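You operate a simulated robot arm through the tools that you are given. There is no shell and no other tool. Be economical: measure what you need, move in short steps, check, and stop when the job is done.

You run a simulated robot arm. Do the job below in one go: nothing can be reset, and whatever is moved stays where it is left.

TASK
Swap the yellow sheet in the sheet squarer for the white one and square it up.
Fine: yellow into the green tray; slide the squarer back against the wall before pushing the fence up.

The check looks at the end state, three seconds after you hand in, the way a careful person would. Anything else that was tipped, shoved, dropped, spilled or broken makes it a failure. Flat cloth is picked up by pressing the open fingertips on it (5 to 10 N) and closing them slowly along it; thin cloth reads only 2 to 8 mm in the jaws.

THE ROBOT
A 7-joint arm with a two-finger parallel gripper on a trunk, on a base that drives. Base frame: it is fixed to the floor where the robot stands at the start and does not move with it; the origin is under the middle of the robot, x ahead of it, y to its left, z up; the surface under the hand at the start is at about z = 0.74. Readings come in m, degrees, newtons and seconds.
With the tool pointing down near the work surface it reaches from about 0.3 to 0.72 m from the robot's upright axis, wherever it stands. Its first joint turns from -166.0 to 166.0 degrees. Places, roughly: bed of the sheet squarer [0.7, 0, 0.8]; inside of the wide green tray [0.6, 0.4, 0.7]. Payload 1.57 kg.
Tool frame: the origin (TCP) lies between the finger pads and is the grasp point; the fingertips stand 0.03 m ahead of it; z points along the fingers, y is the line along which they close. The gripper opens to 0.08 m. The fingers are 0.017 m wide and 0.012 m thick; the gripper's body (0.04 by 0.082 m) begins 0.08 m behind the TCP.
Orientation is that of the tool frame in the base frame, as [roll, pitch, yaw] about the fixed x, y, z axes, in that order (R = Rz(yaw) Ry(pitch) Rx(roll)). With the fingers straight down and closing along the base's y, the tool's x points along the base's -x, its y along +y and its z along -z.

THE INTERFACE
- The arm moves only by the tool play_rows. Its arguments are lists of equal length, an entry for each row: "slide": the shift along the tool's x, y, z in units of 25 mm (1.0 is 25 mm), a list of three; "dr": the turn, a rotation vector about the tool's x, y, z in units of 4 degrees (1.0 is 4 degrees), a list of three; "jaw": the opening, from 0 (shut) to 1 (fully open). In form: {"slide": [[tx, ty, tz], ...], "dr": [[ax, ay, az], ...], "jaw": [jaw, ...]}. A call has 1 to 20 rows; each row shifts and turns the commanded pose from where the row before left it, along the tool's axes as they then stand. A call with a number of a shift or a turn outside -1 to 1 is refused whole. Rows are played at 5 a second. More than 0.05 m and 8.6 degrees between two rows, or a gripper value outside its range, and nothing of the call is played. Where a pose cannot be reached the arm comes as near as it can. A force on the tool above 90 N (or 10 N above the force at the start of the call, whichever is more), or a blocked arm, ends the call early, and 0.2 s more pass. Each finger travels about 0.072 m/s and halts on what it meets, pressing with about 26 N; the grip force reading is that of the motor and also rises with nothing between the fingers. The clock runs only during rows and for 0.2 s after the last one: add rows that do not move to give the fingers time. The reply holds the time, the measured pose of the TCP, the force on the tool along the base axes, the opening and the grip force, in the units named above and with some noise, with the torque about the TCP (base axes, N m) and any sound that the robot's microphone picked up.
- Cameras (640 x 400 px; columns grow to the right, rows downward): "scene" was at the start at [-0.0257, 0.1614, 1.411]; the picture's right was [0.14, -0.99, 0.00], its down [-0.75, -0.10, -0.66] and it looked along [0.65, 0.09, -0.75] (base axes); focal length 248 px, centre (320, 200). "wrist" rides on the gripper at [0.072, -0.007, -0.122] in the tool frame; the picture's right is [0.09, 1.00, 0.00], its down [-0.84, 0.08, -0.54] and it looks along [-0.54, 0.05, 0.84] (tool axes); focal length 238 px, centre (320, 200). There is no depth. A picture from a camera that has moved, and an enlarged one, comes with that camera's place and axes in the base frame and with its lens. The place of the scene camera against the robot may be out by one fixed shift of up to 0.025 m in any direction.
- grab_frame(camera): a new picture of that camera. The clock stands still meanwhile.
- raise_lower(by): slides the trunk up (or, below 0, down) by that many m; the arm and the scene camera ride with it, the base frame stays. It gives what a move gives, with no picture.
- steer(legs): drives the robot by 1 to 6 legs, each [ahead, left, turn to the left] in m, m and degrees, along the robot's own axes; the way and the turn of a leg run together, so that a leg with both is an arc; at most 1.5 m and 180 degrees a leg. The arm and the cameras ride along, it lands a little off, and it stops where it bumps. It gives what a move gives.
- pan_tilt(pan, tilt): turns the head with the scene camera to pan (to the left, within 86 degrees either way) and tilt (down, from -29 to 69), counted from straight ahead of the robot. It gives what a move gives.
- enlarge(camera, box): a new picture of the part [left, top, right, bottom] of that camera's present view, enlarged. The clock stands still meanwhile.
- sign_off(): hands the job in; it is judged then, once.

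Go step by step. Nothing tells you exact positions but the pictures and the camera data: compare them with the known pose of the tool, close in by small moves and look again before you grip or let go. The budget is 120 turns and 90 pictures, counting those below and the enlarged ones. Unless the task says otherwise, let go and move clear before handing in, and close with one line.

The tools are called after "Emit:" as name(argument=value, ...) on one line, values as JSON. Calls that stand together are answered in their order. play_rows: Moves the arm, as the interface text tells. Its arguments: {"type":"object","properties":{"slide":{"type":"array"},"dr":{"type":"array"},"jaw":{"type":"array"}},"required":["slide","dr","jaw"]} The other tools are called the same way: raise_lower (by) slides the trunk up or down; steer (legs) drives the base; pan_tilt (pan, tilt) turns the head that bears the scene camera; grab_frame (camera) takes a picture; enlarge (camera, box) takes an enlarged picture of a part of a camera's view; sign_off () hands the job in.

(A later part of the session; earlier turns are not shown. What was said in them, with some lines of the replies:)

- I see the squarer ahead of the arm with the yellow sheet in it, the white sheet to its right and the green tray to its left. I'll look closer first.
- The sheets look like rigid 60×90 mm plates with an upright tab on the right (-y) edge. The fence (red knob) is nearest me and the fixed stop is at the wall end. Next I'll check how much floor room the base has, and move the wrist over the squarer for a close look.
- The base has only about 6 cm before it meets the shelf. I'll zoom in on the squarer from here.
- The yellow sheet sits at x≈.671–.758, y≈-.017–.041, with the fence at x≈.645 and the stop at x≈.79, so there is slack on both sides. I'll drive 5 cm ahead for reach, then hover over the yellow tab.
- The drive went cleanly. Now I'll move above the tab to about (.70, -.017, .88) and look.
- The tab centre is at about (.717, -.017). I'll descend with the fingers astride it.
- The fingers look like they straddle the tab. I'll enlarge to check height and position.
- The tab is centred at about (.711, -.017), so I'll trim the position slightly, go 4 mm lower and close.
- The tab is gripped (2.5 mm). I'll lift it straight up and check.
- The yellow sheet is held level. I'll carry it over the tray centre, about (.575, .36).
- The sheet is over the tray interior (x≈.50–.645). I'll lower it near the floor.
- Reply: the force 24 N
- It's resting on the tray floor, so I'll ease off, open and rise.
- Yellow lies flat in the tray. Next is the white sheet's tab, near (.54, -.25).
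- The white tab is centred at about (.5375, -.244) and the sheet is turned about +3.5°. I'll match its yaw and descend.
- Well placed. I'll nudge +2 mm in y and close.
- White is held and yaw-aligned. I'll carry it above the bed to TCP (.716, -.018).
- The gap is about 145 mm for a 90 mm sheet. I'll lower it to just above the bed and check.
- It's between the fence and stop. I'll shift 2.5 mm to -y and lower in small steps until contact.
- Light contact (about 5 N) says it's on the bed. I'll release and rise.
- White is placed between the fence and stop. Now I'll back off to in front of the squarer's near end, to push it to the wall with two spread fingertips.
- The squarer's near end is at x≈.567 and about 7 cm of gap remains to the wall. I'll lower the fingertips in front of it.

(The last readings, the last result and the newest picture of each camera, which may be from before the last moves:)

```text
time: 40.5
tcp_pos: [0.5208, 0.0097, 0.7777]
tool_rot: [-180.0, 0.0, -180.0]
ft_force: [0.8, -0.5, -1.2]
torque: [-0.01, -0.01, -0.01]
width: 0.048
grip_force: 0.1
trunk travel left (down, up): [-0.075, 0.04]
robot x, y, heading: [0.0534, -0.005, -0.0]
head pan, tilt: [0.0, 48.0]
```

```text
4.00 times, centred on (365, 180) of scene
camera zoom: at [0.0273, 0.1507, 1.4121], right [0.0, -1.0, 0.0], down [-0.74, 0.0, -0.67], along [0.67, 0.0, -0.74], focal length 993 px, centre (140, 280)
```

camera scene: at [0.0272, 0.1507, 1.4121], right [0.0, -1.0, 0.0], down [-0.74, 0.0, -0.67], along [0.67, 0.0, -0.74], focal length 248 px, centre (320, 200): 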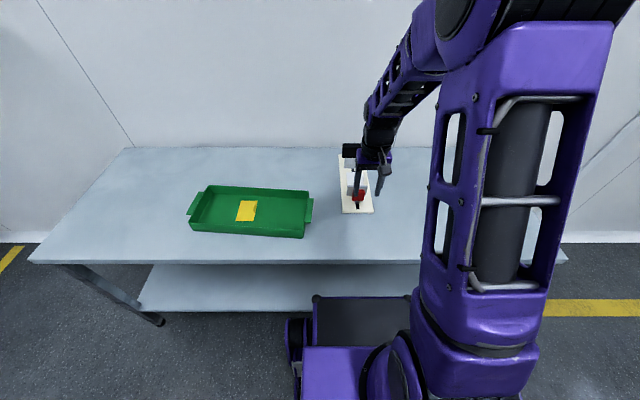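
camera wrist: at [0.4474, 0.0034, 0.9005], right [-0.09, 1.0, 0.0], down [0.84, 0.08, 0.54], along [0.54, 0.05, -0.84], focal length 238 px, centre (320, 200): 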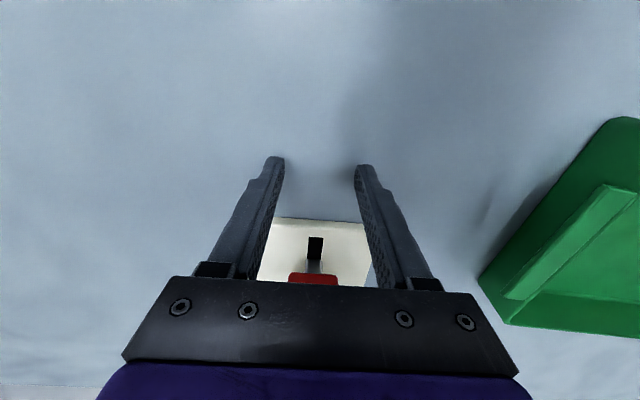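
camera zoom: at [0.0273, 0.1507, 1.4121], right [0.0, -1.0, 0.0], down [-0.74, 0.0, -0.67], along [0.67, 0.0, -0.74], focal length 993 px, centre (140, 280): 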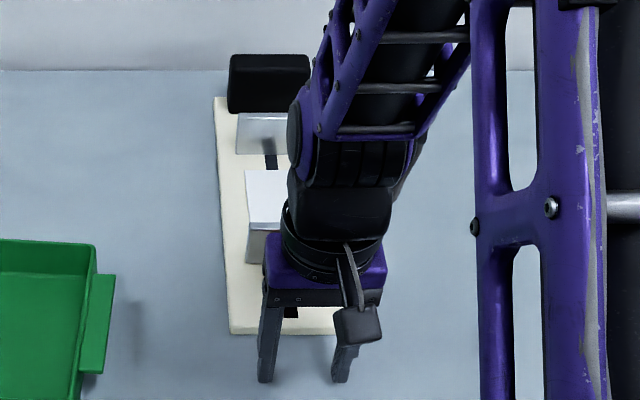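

I'll drop 4 mm more and push slowly forward.

Emit:
play_rows(slide=[[0, 0, 0.17], [-0.5, 0, 0], [-0.5, 0, 0], [-0.2, 0, 0], [-0.2, 0, 0], [-0.2, 0, 0], [-0.2, 0, 0], [-0.2, 0, 0], [-0.2, 0, 0], [-0.2, 0, 0], [-0.2, 0, 0], [-0.2, 0, 0], [0, 0, 0]], dr=[[0, 0, 0], [0, 0, 0], [0, 0, 0], [0, 0, 0], [0, 0, 0], [0, 0, 0], [0, 0, 0], [0, 0, 0], [0, 0, 0], [0, 0, 0], [0, 0, 0], [0, 0, 0], [0, 0, 0]], jaw=[0.6, 0.6, 0.6, 0.6, 0.6, 0.6, 0.6, 0.6, 0.6, 0.6, 0.6, 0.6, 0.6])

Emit:
grab_frame(camera="wrist")

Emit:
enlarge(camera="scene", box=[310, 130, 420, 230])

```text
time: 43.3
tcp_pos: [0.5915, 0.0092, 0.7722]
tool_rot: [180.0, 0.0, -180.0]
ft_force: [-0.2, 0.7, -0.3]
torque: [0.02, 0.0, -0.01]
width: 0.0484
grip_force: 0.1
trunk travel left (down, up): [-0.075, 0.04]
robot x, y, heading: [0.0543, -0.0049, -0.2]
head pan, tilt: [0.0, 48.0]
```

```text
53 pictures are left
camera wrist: at [0.5185, 0.0035, 0.8959], right [-0.09, 1.0, 0.0], down [0.84, 0.08, 0.54], along [0.54, 0.05, -0.84], focal length 238 px, centre (320, 200)
```

wrist: 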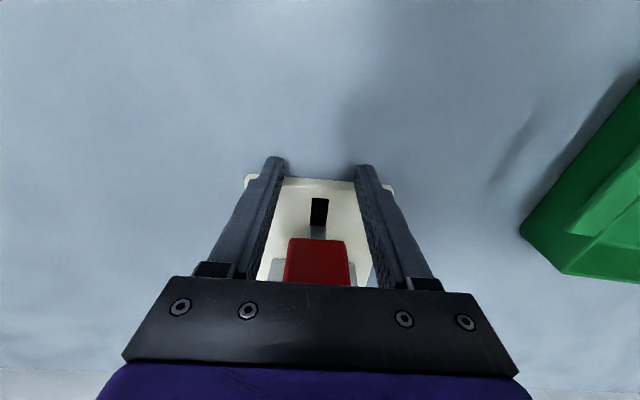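

```text
4.00 times, centred on (365, 180) of scene
camera zoom: at [0.0272, 0.1507, 1.4121], right [0.0, -1.0, 0.0], down [-0.74, 0.0, -0.67], along [0.67, 0.0, -0.74], focal length 993 px, centre (140, 280)
```

zoom: 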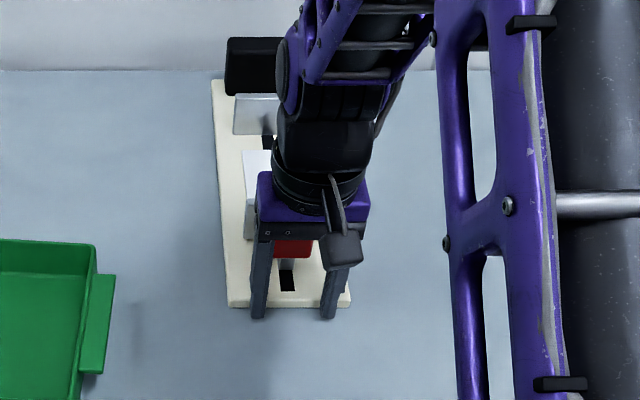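

The squarer slides straight, with roughly 3 cm left. I'll continue slowly and watch the force.

Emit:
play_rows(slide=[[-0.15, 0, 0], [-0.15, 0, 0], [-0.15, 0, 0], [-0.15, 0, 0], [-0.15, 0, 0], [-0.15, 0, 0], [-0.1, 0, 0], [-0.1, 0, 0], [0, 0, 0]], dr=[[0, 0, 0], [0, 0, 0], [0, 0, 0], [0, 0, 0], [0, 0, 0], [0, 0, 0], [0, 0, 0], [0, 0, 0], [0, 0, 0]], jaw=[0.6, 0.6, 0.6, 0.6, 0.6, 0.6, 0.6, 0.6, 0.6])

Emit:
enlarge(camera="scene", box=[310, 130, 420, 230])

```text
time: 45.3
tcp_pos: [0.6196, 0.0086, 0.7739]
tool_rot: [-180.0, 0.0, 179.9]
ft_force: [-1.5, 0.0, 1.7]
torque: [-0.02, 0.05, 0.0]
width: 0.0479
grip_force: 0.0
trunk travel left (down, up): [-0.075, 0.04]
robot x, y, heading: [0.0551, -0.0019, 0.1]
head pan, tilt: [0.0, 48.0]
```

```text
4.00 times, centred on (365, 180) of scene
camera zoom: at [0.0272, 0.1507, 1.4121], right [0.0, -1.0, 0.0], down [-0.74, 0.0, -0.67], along [0.67, 0.0, -0.74], focal length 993 px, centre (140, 280)
```

zoom: 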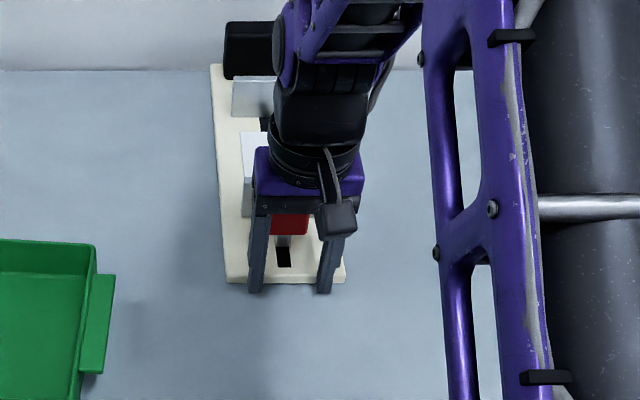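

The base looks about at the wall. I'll press a little further to confirm contact by force.

Emit:
play_rows(slide=[[-0.1, 0, 0], [-0.1, 0, 0], [-0.1, 0, 0], [-0.1, 0, 0], [0, 0, 0]], dr=[[0, 0, 0], [0, 0, 0], [0, 0, 0], [0, 0, 0], [0, 0, 0]], jaw=[0.6, 0.6, 0.6, 0.6, 0.6])

```text
time: 46.5
tcp_pos: [0.6295, 0.0095, 0.7729]
tool_rot: [180.0, 0.1, 179.9]
ft_force: [-0.3, -0.2, 1.7]
torque: [-0.01, 0.06, 0.02]
width: 0.0485
grip_force: 0.2
trunk travel left (down, up): [-0.075, 0.04]
robot x, y, heading: [0.0529, -0.0024, -0.1]
head pan, tilt: [0.0, 48.0]
```

No wall force yet, so I'll keep going in small steps.

Emit:
play_rows(slide=[[-0.1, 0, 0], [-0.1, 0, 0], [-0.1, 0, 0], [-0.1, 0, 0], [0, 0, 0]], dr=[[0, 0, 0], [0, 0, 0], [0, 0, 0], [0, 0, 0], [0, 0, 0]], jaw=[0.6, 0.6, 0.6, 0.6, 0.6])

Emit:
enlarge(camera="scene", box=[310, 130, 420, 230])

Emit:
grab_frame(camera="wrist")

```text
time: 47.7
tcp_pos: [0.641, 0.009, 0.7725]
tool_rot: [-180.0, 0.0, -180.0]
ft_force: [0.0, -0.9, 0.7]
torque: [-0.02, 0.01, 0.0]
width: 0.0478
grip_force: 0.0
trunk travel left (down, up): [-0.075, 0.04]
robot x, y, heading: [0.0523, 0.0013, 0.2]
head pan, tilt: [0.0, 48.0]
```

```text
4.00 times, centred on (365, 180) of scene
camera zoom: at [0.0272, 0.1507, 1.4121], right [0.0, -1.0, 0.0], down [-0.74, 0.0, -0.67], along [0.67, 0.0, -0.74], focal length 993 px, centre (140, 280)
```

zoom: 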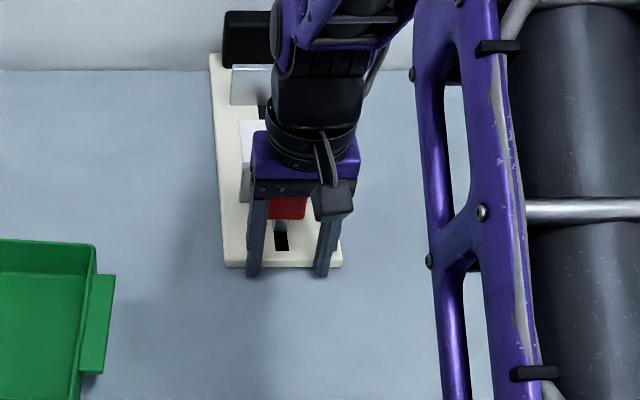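

```text
49 pictures are left
camera wrist: at [0.5665, 0.0033, 0.896], right [-0.09, 1.0, 0.0], down [0.84, 0.08, 0.54], along [0.54, 0.05, -0.84], focal length 238 px, centre (320, 200)
```

wrist: 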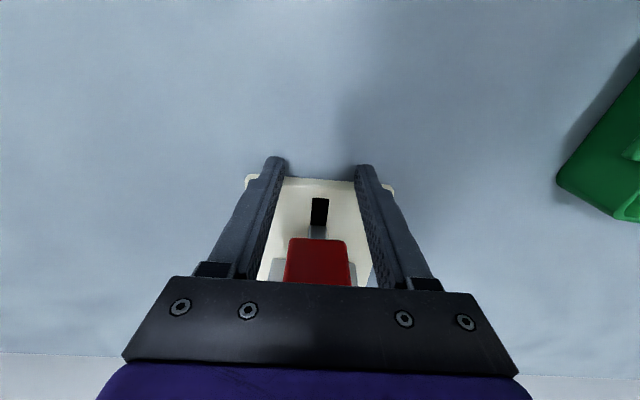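

It's still sliding freely, so I'll continue.

Emit:
play_rows(slide=[[-0.1, 0, 0], [-0.1, 0, 0], [-0.1, 0, 0], [-0.1, 0, 0], [-0.1, 0, 0], [-0.1, 0, 0], [0, 0, 0]], dr=[[0, 0, 0], [0, 0, 0], [0, 0, 0], [0, 0, 0], [0, 0, 0], [0, 0, 0], [0, 0, 0]], jaw=[0.6, 0.6, 0.6, 0.6, 0.6, 0.6, 0.6])

Emit:
enlarge(camera="scene", box=[310, 130, 420, 230])

```text
time: 49.3
tcp_pos: [0.6546, 0.0086, 0.7727]
tool_rot: [-180.0, -0.1, 180.0]
ft_force: [-3.7, -0.5, 1.7]
torque: [-0.01, 0.08, -0.02]
width: 0.0481
grip_force: 0.0
trunk travel left (down, up): [-0.075, 0.04]
robot x, y, heading: [0.0532, -0.0015, -0.1]
head pan, tilt: [0.0, 48.0]
```

```text
4.00 times, centred on (365, 180) of scene
camera zoom: at [0.0269, 0.1507, 1.4122], right [0.0, -1.0, 0.0], down [-0.74, 0.0, -0.67], along [0.67, 0.0, -0.74], focal length 993 px, centre (140, 280)
```

zoom: 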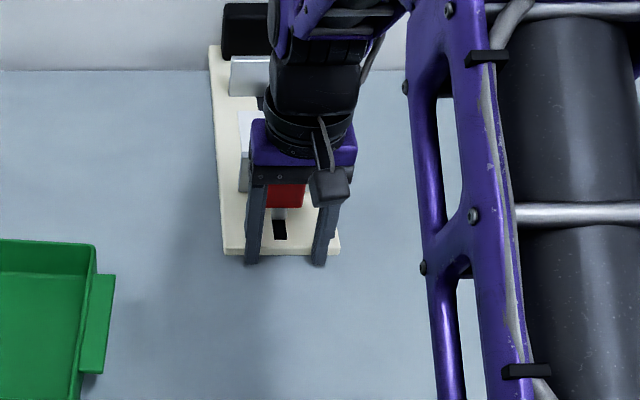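

Possibly the first touch (-3.7 N). A few more small steps will confirm it.

Emit:
play_rows(slide=[[-0.1, 0, 0], [-0.1, 0, 0], [-0.1, 0, 0], [0, 0, 0]], dr=[[0, 0, 0], [0, 0, 0], [0, 0, 0], [0, 0, 0]], jaw=[0.6, 0.6, 0.6, 0.6])

Emit:
enlarge(camera="scene", box=[310, 130, 420, 230])

```text
time: 50.3
tcp_pos: [0.6548, 0.0088, 0.7725]
tool_rot: [-180.0, -0.7, 180.0]
ft_force: [-43.9, 0.0, 18.5]
torque: [-0.21, 0.88, -0.07]
width: 0.0481
grip_force: 0.1
trunk travel left (down, up): [-0.075, 0.04]
robot x, y, heading: [0.0499, 0.0008, 0.2]
head pan, tilt: [0.0, 48.0]
```

```text
4.00 times, centred on (365, 180) of scene
camera zoom: at [0.0232, 0.1507, 1.4122], right [0.0, -1.0, 0.0], down [-0.74, 0.0, -0.67], along [0.67, 0.0, -0.74], focal length 993 px, centre (140, 280)
```

zoom: 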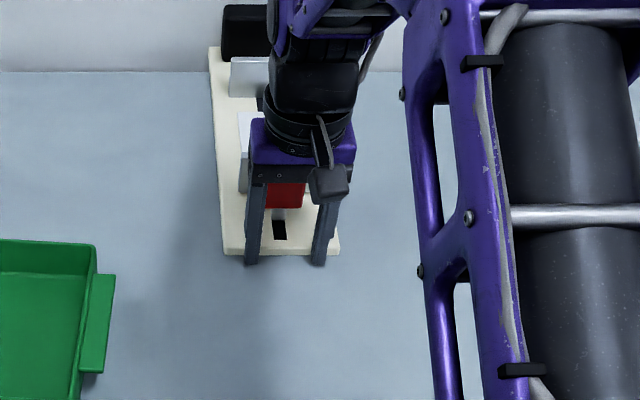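

There's firm wall contact (44 N), so the squarer is against the wall. I'll back off, rise, close the fingers and look at the fence knob.

Emit:
play_rows(slide=[[0.5, 0, 0], [0.5, 0, 0], [0, 0, -1], [0, 0, -1], [0, 0, -1], [0, 0, -1], [0, 0, -1], [0, 0, 0]], dr=[[0, 0, 0], [0, 0, 0], [0, 0, 0], [0, 0, 0], [0, 0, 0], [0, 0, 0], [0, 0, 0], [0, 0, 0]], jaw=[0.6, 0.6, 0.6, 0.3, 0, 0, 0, 0])

Emit:
enlarge(camera="wrist", box=[240, 100, 400, 290])

Emit:
enlarge(camera="scene", box=[310, 120, 420, 220])

```text
time: 52.1
tcp_pos: [0.6364, 0.0098, 0.8993]
tool_rot: [-180.0, 0.1, 180.0]
ft_force: [0.2, 0.7, 0.4]
torque: [-0.01, 0.0, 0.02]
width: 0.0001
grip_force: 20.9
trunk travel left (down, up): [-0.075, 0.04]
robot x, y, heading: [0.0492, 0.0001, 0.1]
head pan, tilt: [0.0, 48.0]
```

```text
2.11 times, centred on (320, 195) of wrist
camera zoom: at [0.5637, 0.0042, 1.0217], right [-0.09, 1.0, 0.0], down [0.84, 0.08, 0.54], along [0.54, 0.05, -0.84], focal length 502 px, centre (320, 210)
```

zoom: 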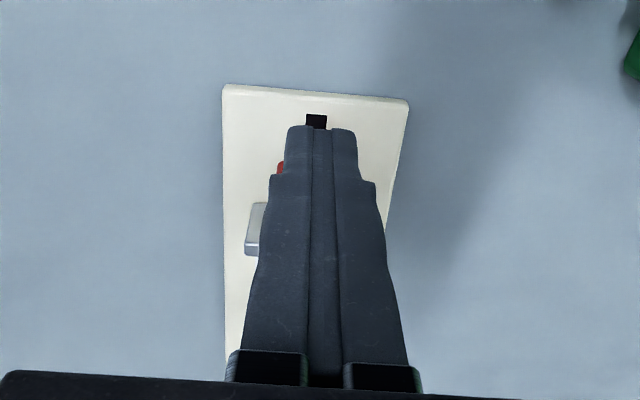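

```text
4.00 times, centred on (365, 170) of scene
camera zoom: at [0.0272, 0.1507, 1.4121], right [0.0, -1.0, 0.0], down [-0.74, 0.0, -0.67], along [0.67, 0.0, -0.74], focal length 993 px, centre (140, 320)
```

zoom: 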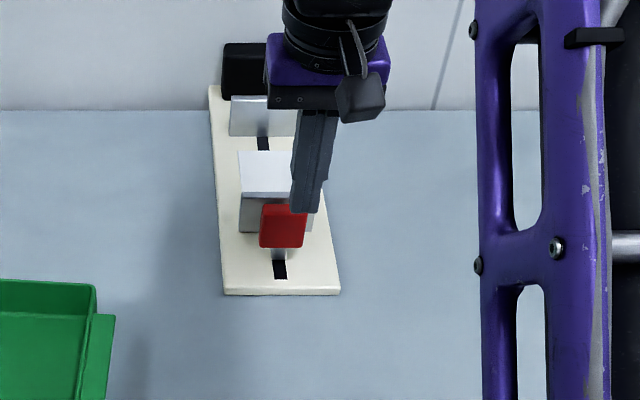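

The knob's front face is at x≈.70, z≈.78–.815. I'll lower the closed fingers to face it.

Emit:
play_rows(slide=[[0, 0, 1], [0, 0, 1], [0, 0, 1], [0, 0, 0.6], [-0.5, 0, 0], [-0.4, 0, 0], [0, 0, 0]], dr=[[0, 0, 0], [0, 0, 0], [0, 0, 0], [0, 0, 0], [0, 0, 0], [0, 0, 0], [0, 0, 0]], jaw=[0, 0, 0, 0, 0, 0, 0])

Emit:
enlarge(camera="wrist", box=[240, 100, 400, 290])

Emit:
enlarge(camera="scene", box=[310, 120, 420, 220])

```text
time: 53.7
tcp_pos: [0.6587, 0.0087, 0.8089]
tool_rot: [180.0, 0.0, -179.9]
ft_force: [0.4, 0.4, 0.3]
torque: [-0.02, 0.02, 0.01]
width: 0.0
grip_force: 21.5
trunk travel left (down, up): [-0.075, 0.04]
robot x, y, heading: [0.0495, -0.0013, 0.2]
head pan, tilt: [0.0, 48.0]
```

```text
2.11 times, centred on (320, 195) of wrist
camera zoom: at [0.5862, 0.0032, 0.9316], right [-0.09, 1.0, 0.0], down [0.84, 0.08, 0.54], along [0.54, 0.05, -0.84], focal length 502 px, centre (320, 210)
```

zoom: 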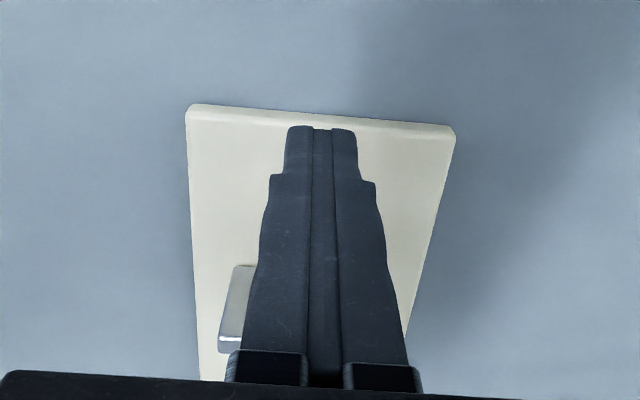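

```text
4.00 times, centred on (365, 170) of scene
camera zoom: at [0.0273, 0.1507, 1.4121], right [0.0, -1.0, 0.0], down [-0.74, 0.0, -0.67], along [0.67, 0.0, -0.74], focal length 993 px, centre (140, 320)
```

zoom: 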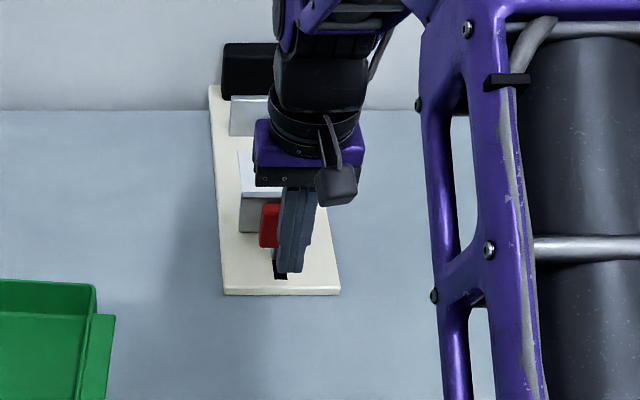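

The fingers are aligned with the knob. I'll push forward slowly.

Emit:
play_rows(slide=[[-0.4, 0, 0], [-0.3, 0, 0], [-0.2, 0, 0], [-0.2, 0, 0], [-0.2, 0, 0], [-0.2, 0, 0], [-0.2, 0, 0], [-0.2, 0, 0], [0, 0, 0]], dr=[[0, 0, 0], [0, 0, 0], [0, 0, 0], [0, 0, 0], [0, 0, 0], [0, 0, 0], [0, 0, 0], [0, 0, 0], [0, 0, 0]], jaw=[0, 0, 0, 0, 0, 0, 0, 0, 0])

Emit:
enlarge(camera="scene", box=[310, 120, 420, 220])

Emit:
enlarge(camera="wrist", box=[240, 100, 400, 290])

```text
time: 55.7
tcp_pos: [0.7069, 0.0085, 0.807]
tool_rot: [180.0, 0.1, -179.9]
ft_force: [0.6, 0.7, -0.2]
torque: [0.01, -0.02, 0.01]
width: 0.0
grip_force: 21.6
trunk travel left (down, up): [-0.075, 0.04]
robot x, y, heading: [0.0523, 0.0017, 0.1]
head pan, tilt: [0.0, 48.0]
```

```text
4.00 times, centred on (365, 170) of scene
camera zoom: at [0.0273, 0.1507, 1.4121], right [0.0, -1.0, 0.0], down [-0.74, 0.0, -0.67], along [0.67, 0.0, -0.74], focal length 993 px, centre (140, 320)
```

zoom: 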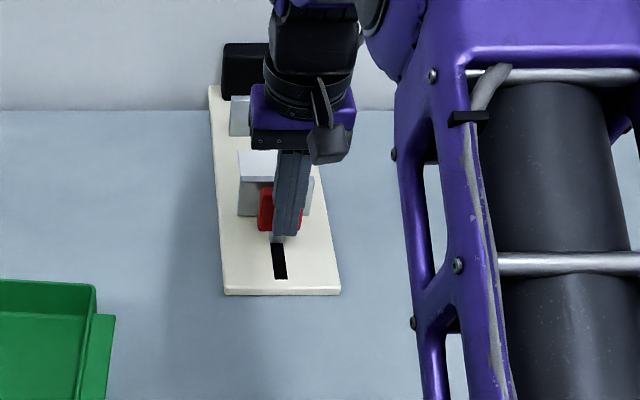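

```text
2.11 times, centred on (320, 195) of wrist
camera zoom: at [0.6335, 0.0027, 0.9312], right [-0.09, 1.0, 0.0], down [0.84, 0.08, 0.54], along [0.54, 0.05, -0.84], focal length 502 px, centre (320, 210)
```

zoom: 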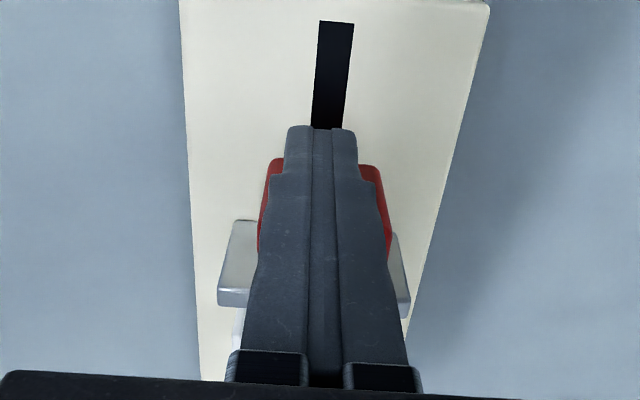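

The fence is moving smoothly and stays aligned. I'll keep pushing.

Emit:
play_rows(slide=[[-0.15, 0, 0], [-0.15, 0, 0], [-0.15, 0, 0], [-0.15, 0, 0], [-0.15, 0, 0], [-0.15, 0, 0], [0, 0, 0]], dr=[[0, 0, 0], [0, 0, 0], [0, 0, 0], [0, 0, 0], [0, 0, 0], [0, 0, 0], [0, 0, 0]], jaw=[0, 0, 0, 0, 0, 0, 0])

Emit:
enlarge(camera="scene", box=[310, 120, 420, 220])

```text
time: 57.3
tcp_pos: [0.7297, 0.0096, 0.8083]
tool_rot: [179.9, 0.2, 180.0]
ft_force: [-0.3, 0.5, -0.1]
torque: [0.01, 0.01, 0.0]
width: 0.0
grip_force: 21.4
trunk travel left (down, up): [-0.075, 0.04]
robot x, y, heading: [0.0535, 0.0004, 0.1]
head pan, tilt: [0.0, 48.0]
```

```text
4.00 times, centred on (365, 170) of scene
camera zoom: at [0.0273, 0.1507, 1.4121], right [0.0, -1.0, 0.0], down [-0.74, 0.0, -0.67], along [0.67, 0.0, -0.74], focal length 993 px, centre (140, 320)
```

zoom: 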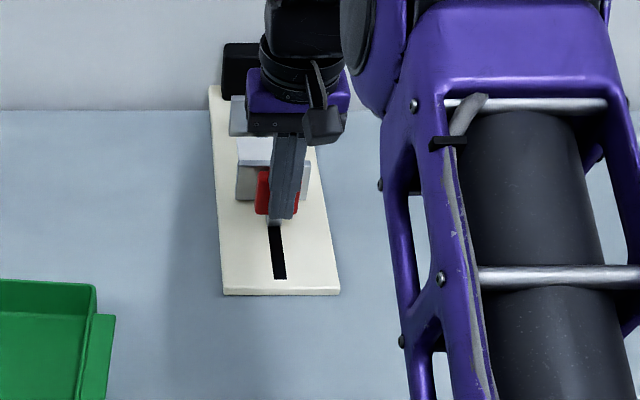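

Continuing with finer steps toward contact.

Emit:
play_rows(slide=[[-0.1, 0, 0], [-0.1, 0, 0], [-0.1, 0, 0], [-0.1, 0, 0], [-0.1, 0, 0], [0, 0, 0]], dr=[[0, 0, 0], [0, 0, 0], [0, 0, 0], [0, 0, 0], [0, 0, 0], [0, 0, 0]], jaw=[0, 0, 0, 0, 0, 0])

Emit:
enlarge(camera="scene", box=[310, 120, 420, 220])

```text
time: 58.7
tcp_pos: [0.7361, 0.0093, 0.8098]
tool_rot: [-179.9, -0.7, -180.0]
ft_force: [-48.3, 0.6, 10.6]
torque: [-0.05, -0.15, 0.02]
width: 0.0
grip_force: 21.0
trunk travel left (down, up): [-0.075, 0.04]
robot x, y, heading: [0.0496, 0.0038, -0.1]
head pan, tilt: [0.0, 48.0]
```

```text
4.00 times, centred on (365, 170) of scene
camera zoom: at [0.0231, 0.1507, 1.4122], right [0.0, -1.0, 0.0], down [-0.74, 0.0, -0.67], along [0.67, 0.0, -0.74], focal length 993 px, centre (140, 320)
```

zoom: 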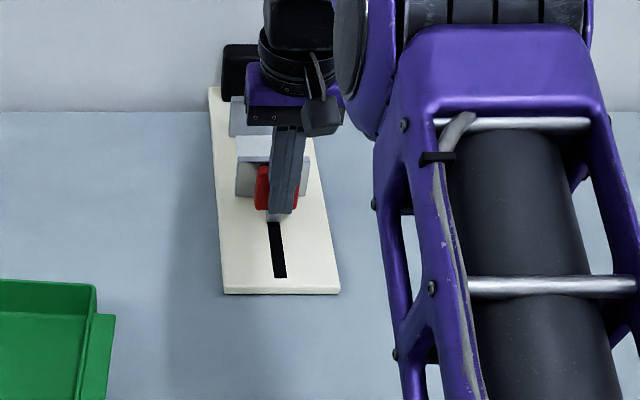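

It's blocked firmly at 48 N. I'll back off and inspect whether the sheet is tight between the fence and stop.

Emit:
play_rows(slide=[[0.5, 0, 0], [0.5, 0, 0], [0.5, 0, 0], [0, 0, -1], [0, 0, -1], [0, 0, -1], [0, 0, -1], [0, 0, -1], [0.5, -1, 0], [0, -1, 0], [0, -1, 0], [0, 0, 0]], dr=[[0, 0, 0], [0, 0, 0], [0, 0, 0], [0, 0, 0], [0, 0, 0], [0, 0, 0], [0, 0, 0], [0, 0, 0], [0, 0, 0], [0, 0, 0], [0, 0, 0], [0, 0, 0]], jaw=[0, 0, 0, 0, 0, 0, 0, 0, 0, 0, 0, 0])

Emit:
enlarge(camera="scene", box=[310, 120, 420, 220])

Emit:
grab_frame(camera="wrist")

```text
time: 61.3
tcp_pos: [0.6923, -0.0658, 0.9324]
tool_rot: [-180.0, 0.0, 180.0]
ft_force: [0.5, -0.1, 0.1]
torque: [0.0, -0.01, -0.03]
width: 0.0
grip_force: 21.7
trunk travel left (down, up): [-0.075, 0.04]
robot x, y, heading: [0.0519, -0.0009, 0.3]
head pan, tilt: [0.0, 48.0]
```

```text
4.00 times, centred on (365, 170) of scene
camera zoom: at [0.0272, 0.1506, 1.4122], right [0.0, -1.0, 0.0], down [-0.74, 0.0, -0.67], along [0.67, 0.0, -0.74], focal length 993 px, centre (140, 320)
```

zoom: 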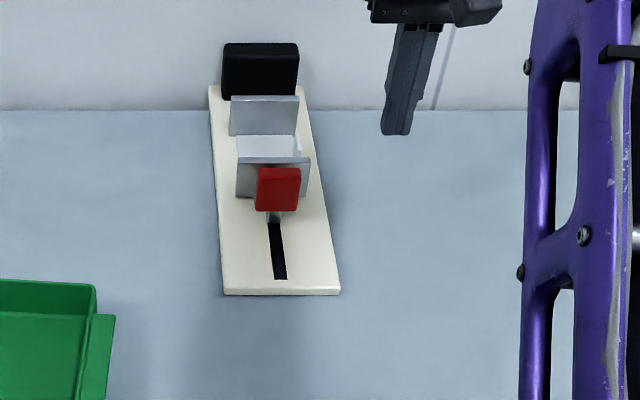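

```text
37 pictures are left
camera wrist: at [0.6187, -0.0717, 1.0562], right [-0.09, 1.0, 0.0], down [0.84, 0.08, 0.54], along [0.54, 0.05, -0.84], focal length 238 px, centre (320, 200)
```

wrist: 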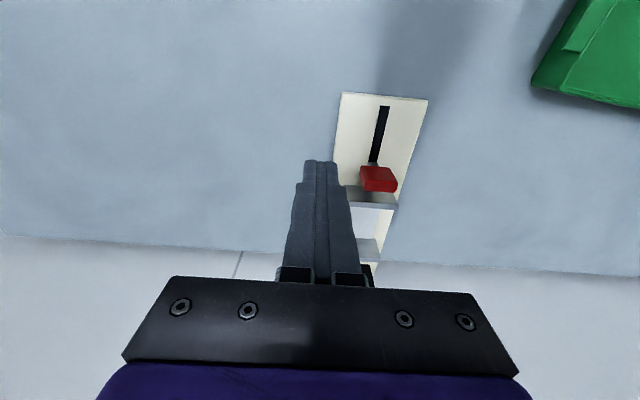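

White appears to reach the stop. I'll move the wrist camera forward for a clear look from above.

Emit:
play_rows(slide=[[-1, -1, -1], [-1, 0, -1], [0, 0, 0]], dr=[[0, 0, 0], [0, 0, 0], [0, 0, 0]], jaw=[0, 0, 0])

Emit:
enlarge(camera="wrist", box=[320, 90, 460, 290])

Emit:
enlarge(camera="scene", box=[350, 120, 400, 180])

```text
time: 62.1
tcp_pos: [0.7429, -0.0909, 0.9851]
tool_rot: [179.9, 0.0, -180.0]
ft_force: [-0.2, -0.4, 0.4]
torque: [0.0, 0.0, -0.02]
width: 0.0
grip_force: 21.0
trunk travel left (down, up): [-0.075, 0.04]
robot x, y, heading: [0.0468, -0.0007, -0.2]
head pan, tilt: [0.0, 48.0]
```

```text
2.00 times, centred on (390, 190) of wrist
camera zoom: at [0.669, -0.0975, 1.1074], right [-0.09, 1.0, 0.0], down [0.84, 0.08, 0.54], along [0.54, 0.05, -0.84], focal length 477 px, centre (180, 220)
```

zoom: 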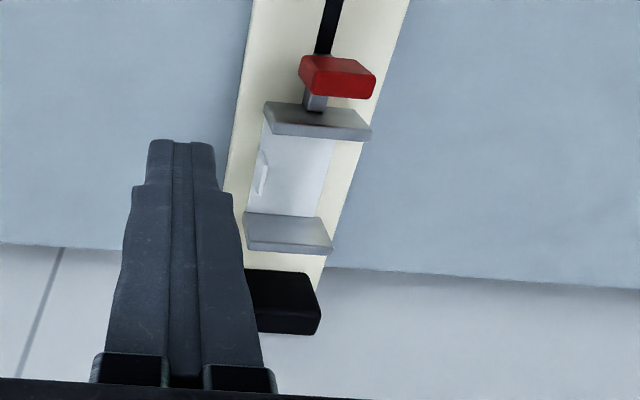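

```text
6.67 times, centred on (375, 150) of scene
camera zoom: at [0.0273, 0.1507, 1.4122], right [0.0, -1.0, 0.0], down [-0.74, 0.0, -0.67], along [0.67, 0.0, -0.74], focal length 1655 px, centre (-47, 533)
```

zoom: 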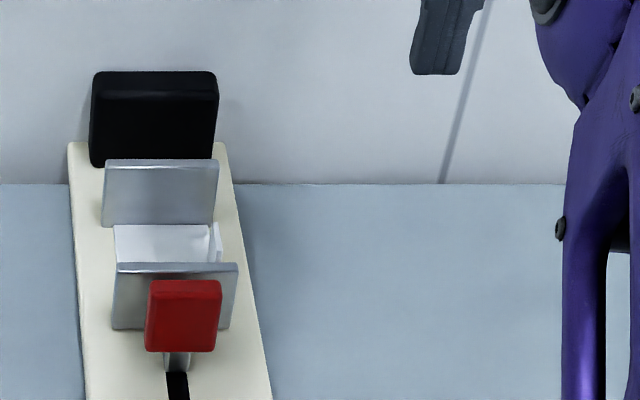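

The far edge lies flush on the stop. To confirm the fence side, I'll turn the hand 80° and view from the squarer's right.

Emit:
play_rows(slide=[[0.5, -1, 0], [0.5, -0.6, 0], [0, 0, 0], [0, 0, 0], [0, 0, 0], [0, 0, 0], [0, 0, 0], [0, 0, 0], [0, 0, 0], [0, 0, 0], [0, 0, 0], [0, 0, 0], [0, 0, 0], [0, 0, 0], [0, 0, 0], [0, 0, 0], [0, 0, 0], [0, 0, 0], [0, 0, 0], [0, 0, 0]], dr=[[0, 0, -1], [0, 0, -1], [0, 0, -1], [0, 0, -1], [0, 0, -1], [0, 0, -1], [0, 0, -1], [0, 0, -1], [0, 0, -1], [0, 0, -1], [0, 0, -1], [0, 0, -1], [0, 0, -1], [0, 0, -1], [0, 0, -1], [0, 0, -1], [0, 0, -1], [0, 0, -1], [0, 0, -1], [0, 0, -1]], jaw=[0, 0, 0, 0, 0, 0, 0, 0, 0, 0, 0, 0, 0, 0, 0, 0, 0, 0, 0, 0])

Emit:
grab_frame(camera="wrist")

```text
time: 66.3
tcp_pos: [0.7189, -0.131, 0.9822]
tool_rot: [180.0, 0.0, -99.9]
ft_force: [0.1, -0.3, 0.6]
torque: [0.0, -0.01, 0.03]
width: 0.0003
grip_force: 21.7
trunk travel left (down, up): [-0.075, 0.04]
robot x, y, heading: [0.053, 0.0011, -0.2]
head pan, tilt: [0.0, 48.0]
```

```text
34 pictures are left
camera wrist: at [0.7112, -0.2024, 1.1058], right [-1.0, 0.08, 0.0], down [0.07, 0.84, 0.54], along [0.04, 0.54, -0.84], focal length 238 px, centre (320, 200)
```

wrist: 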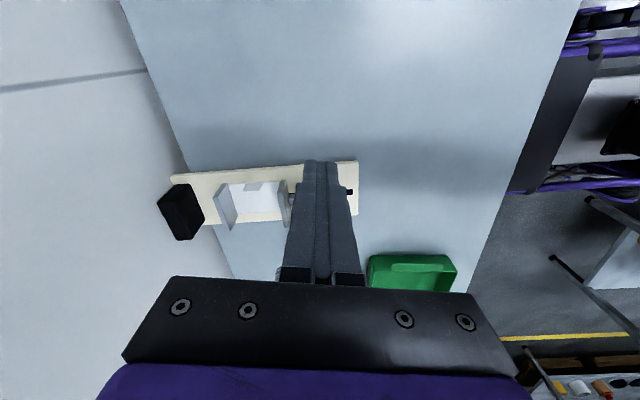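

Emit:
enlarge(camera="wrist", box=[150, 150, 310, 250])

```text
4.00 times, centred on (230, 200) of wrist
camera zoom: at [0.7112, -0.2024, 1.1058], right [-1.0, 0.08, 0.0], down [0.07, 0.84, 0.54], along [0.04, 0.54, -0.84], focal length 953 px, centre (680, 200)
```

zoom: 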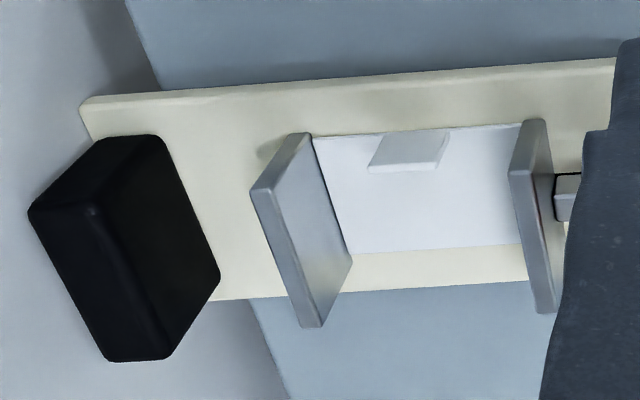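

The white sheet is flush against both the stop and the fence, the squarer is against the wall, the yellow sheet is in the tray, and the hand is clear. I'm handing in.

Emit:
sign_off()

```text
The job is handed in.
```

The yellow sheet is in the green tray, and the white one is square in the squarer between the stop and the fence. I slid the squarer back against the wall before pushing the fence up.
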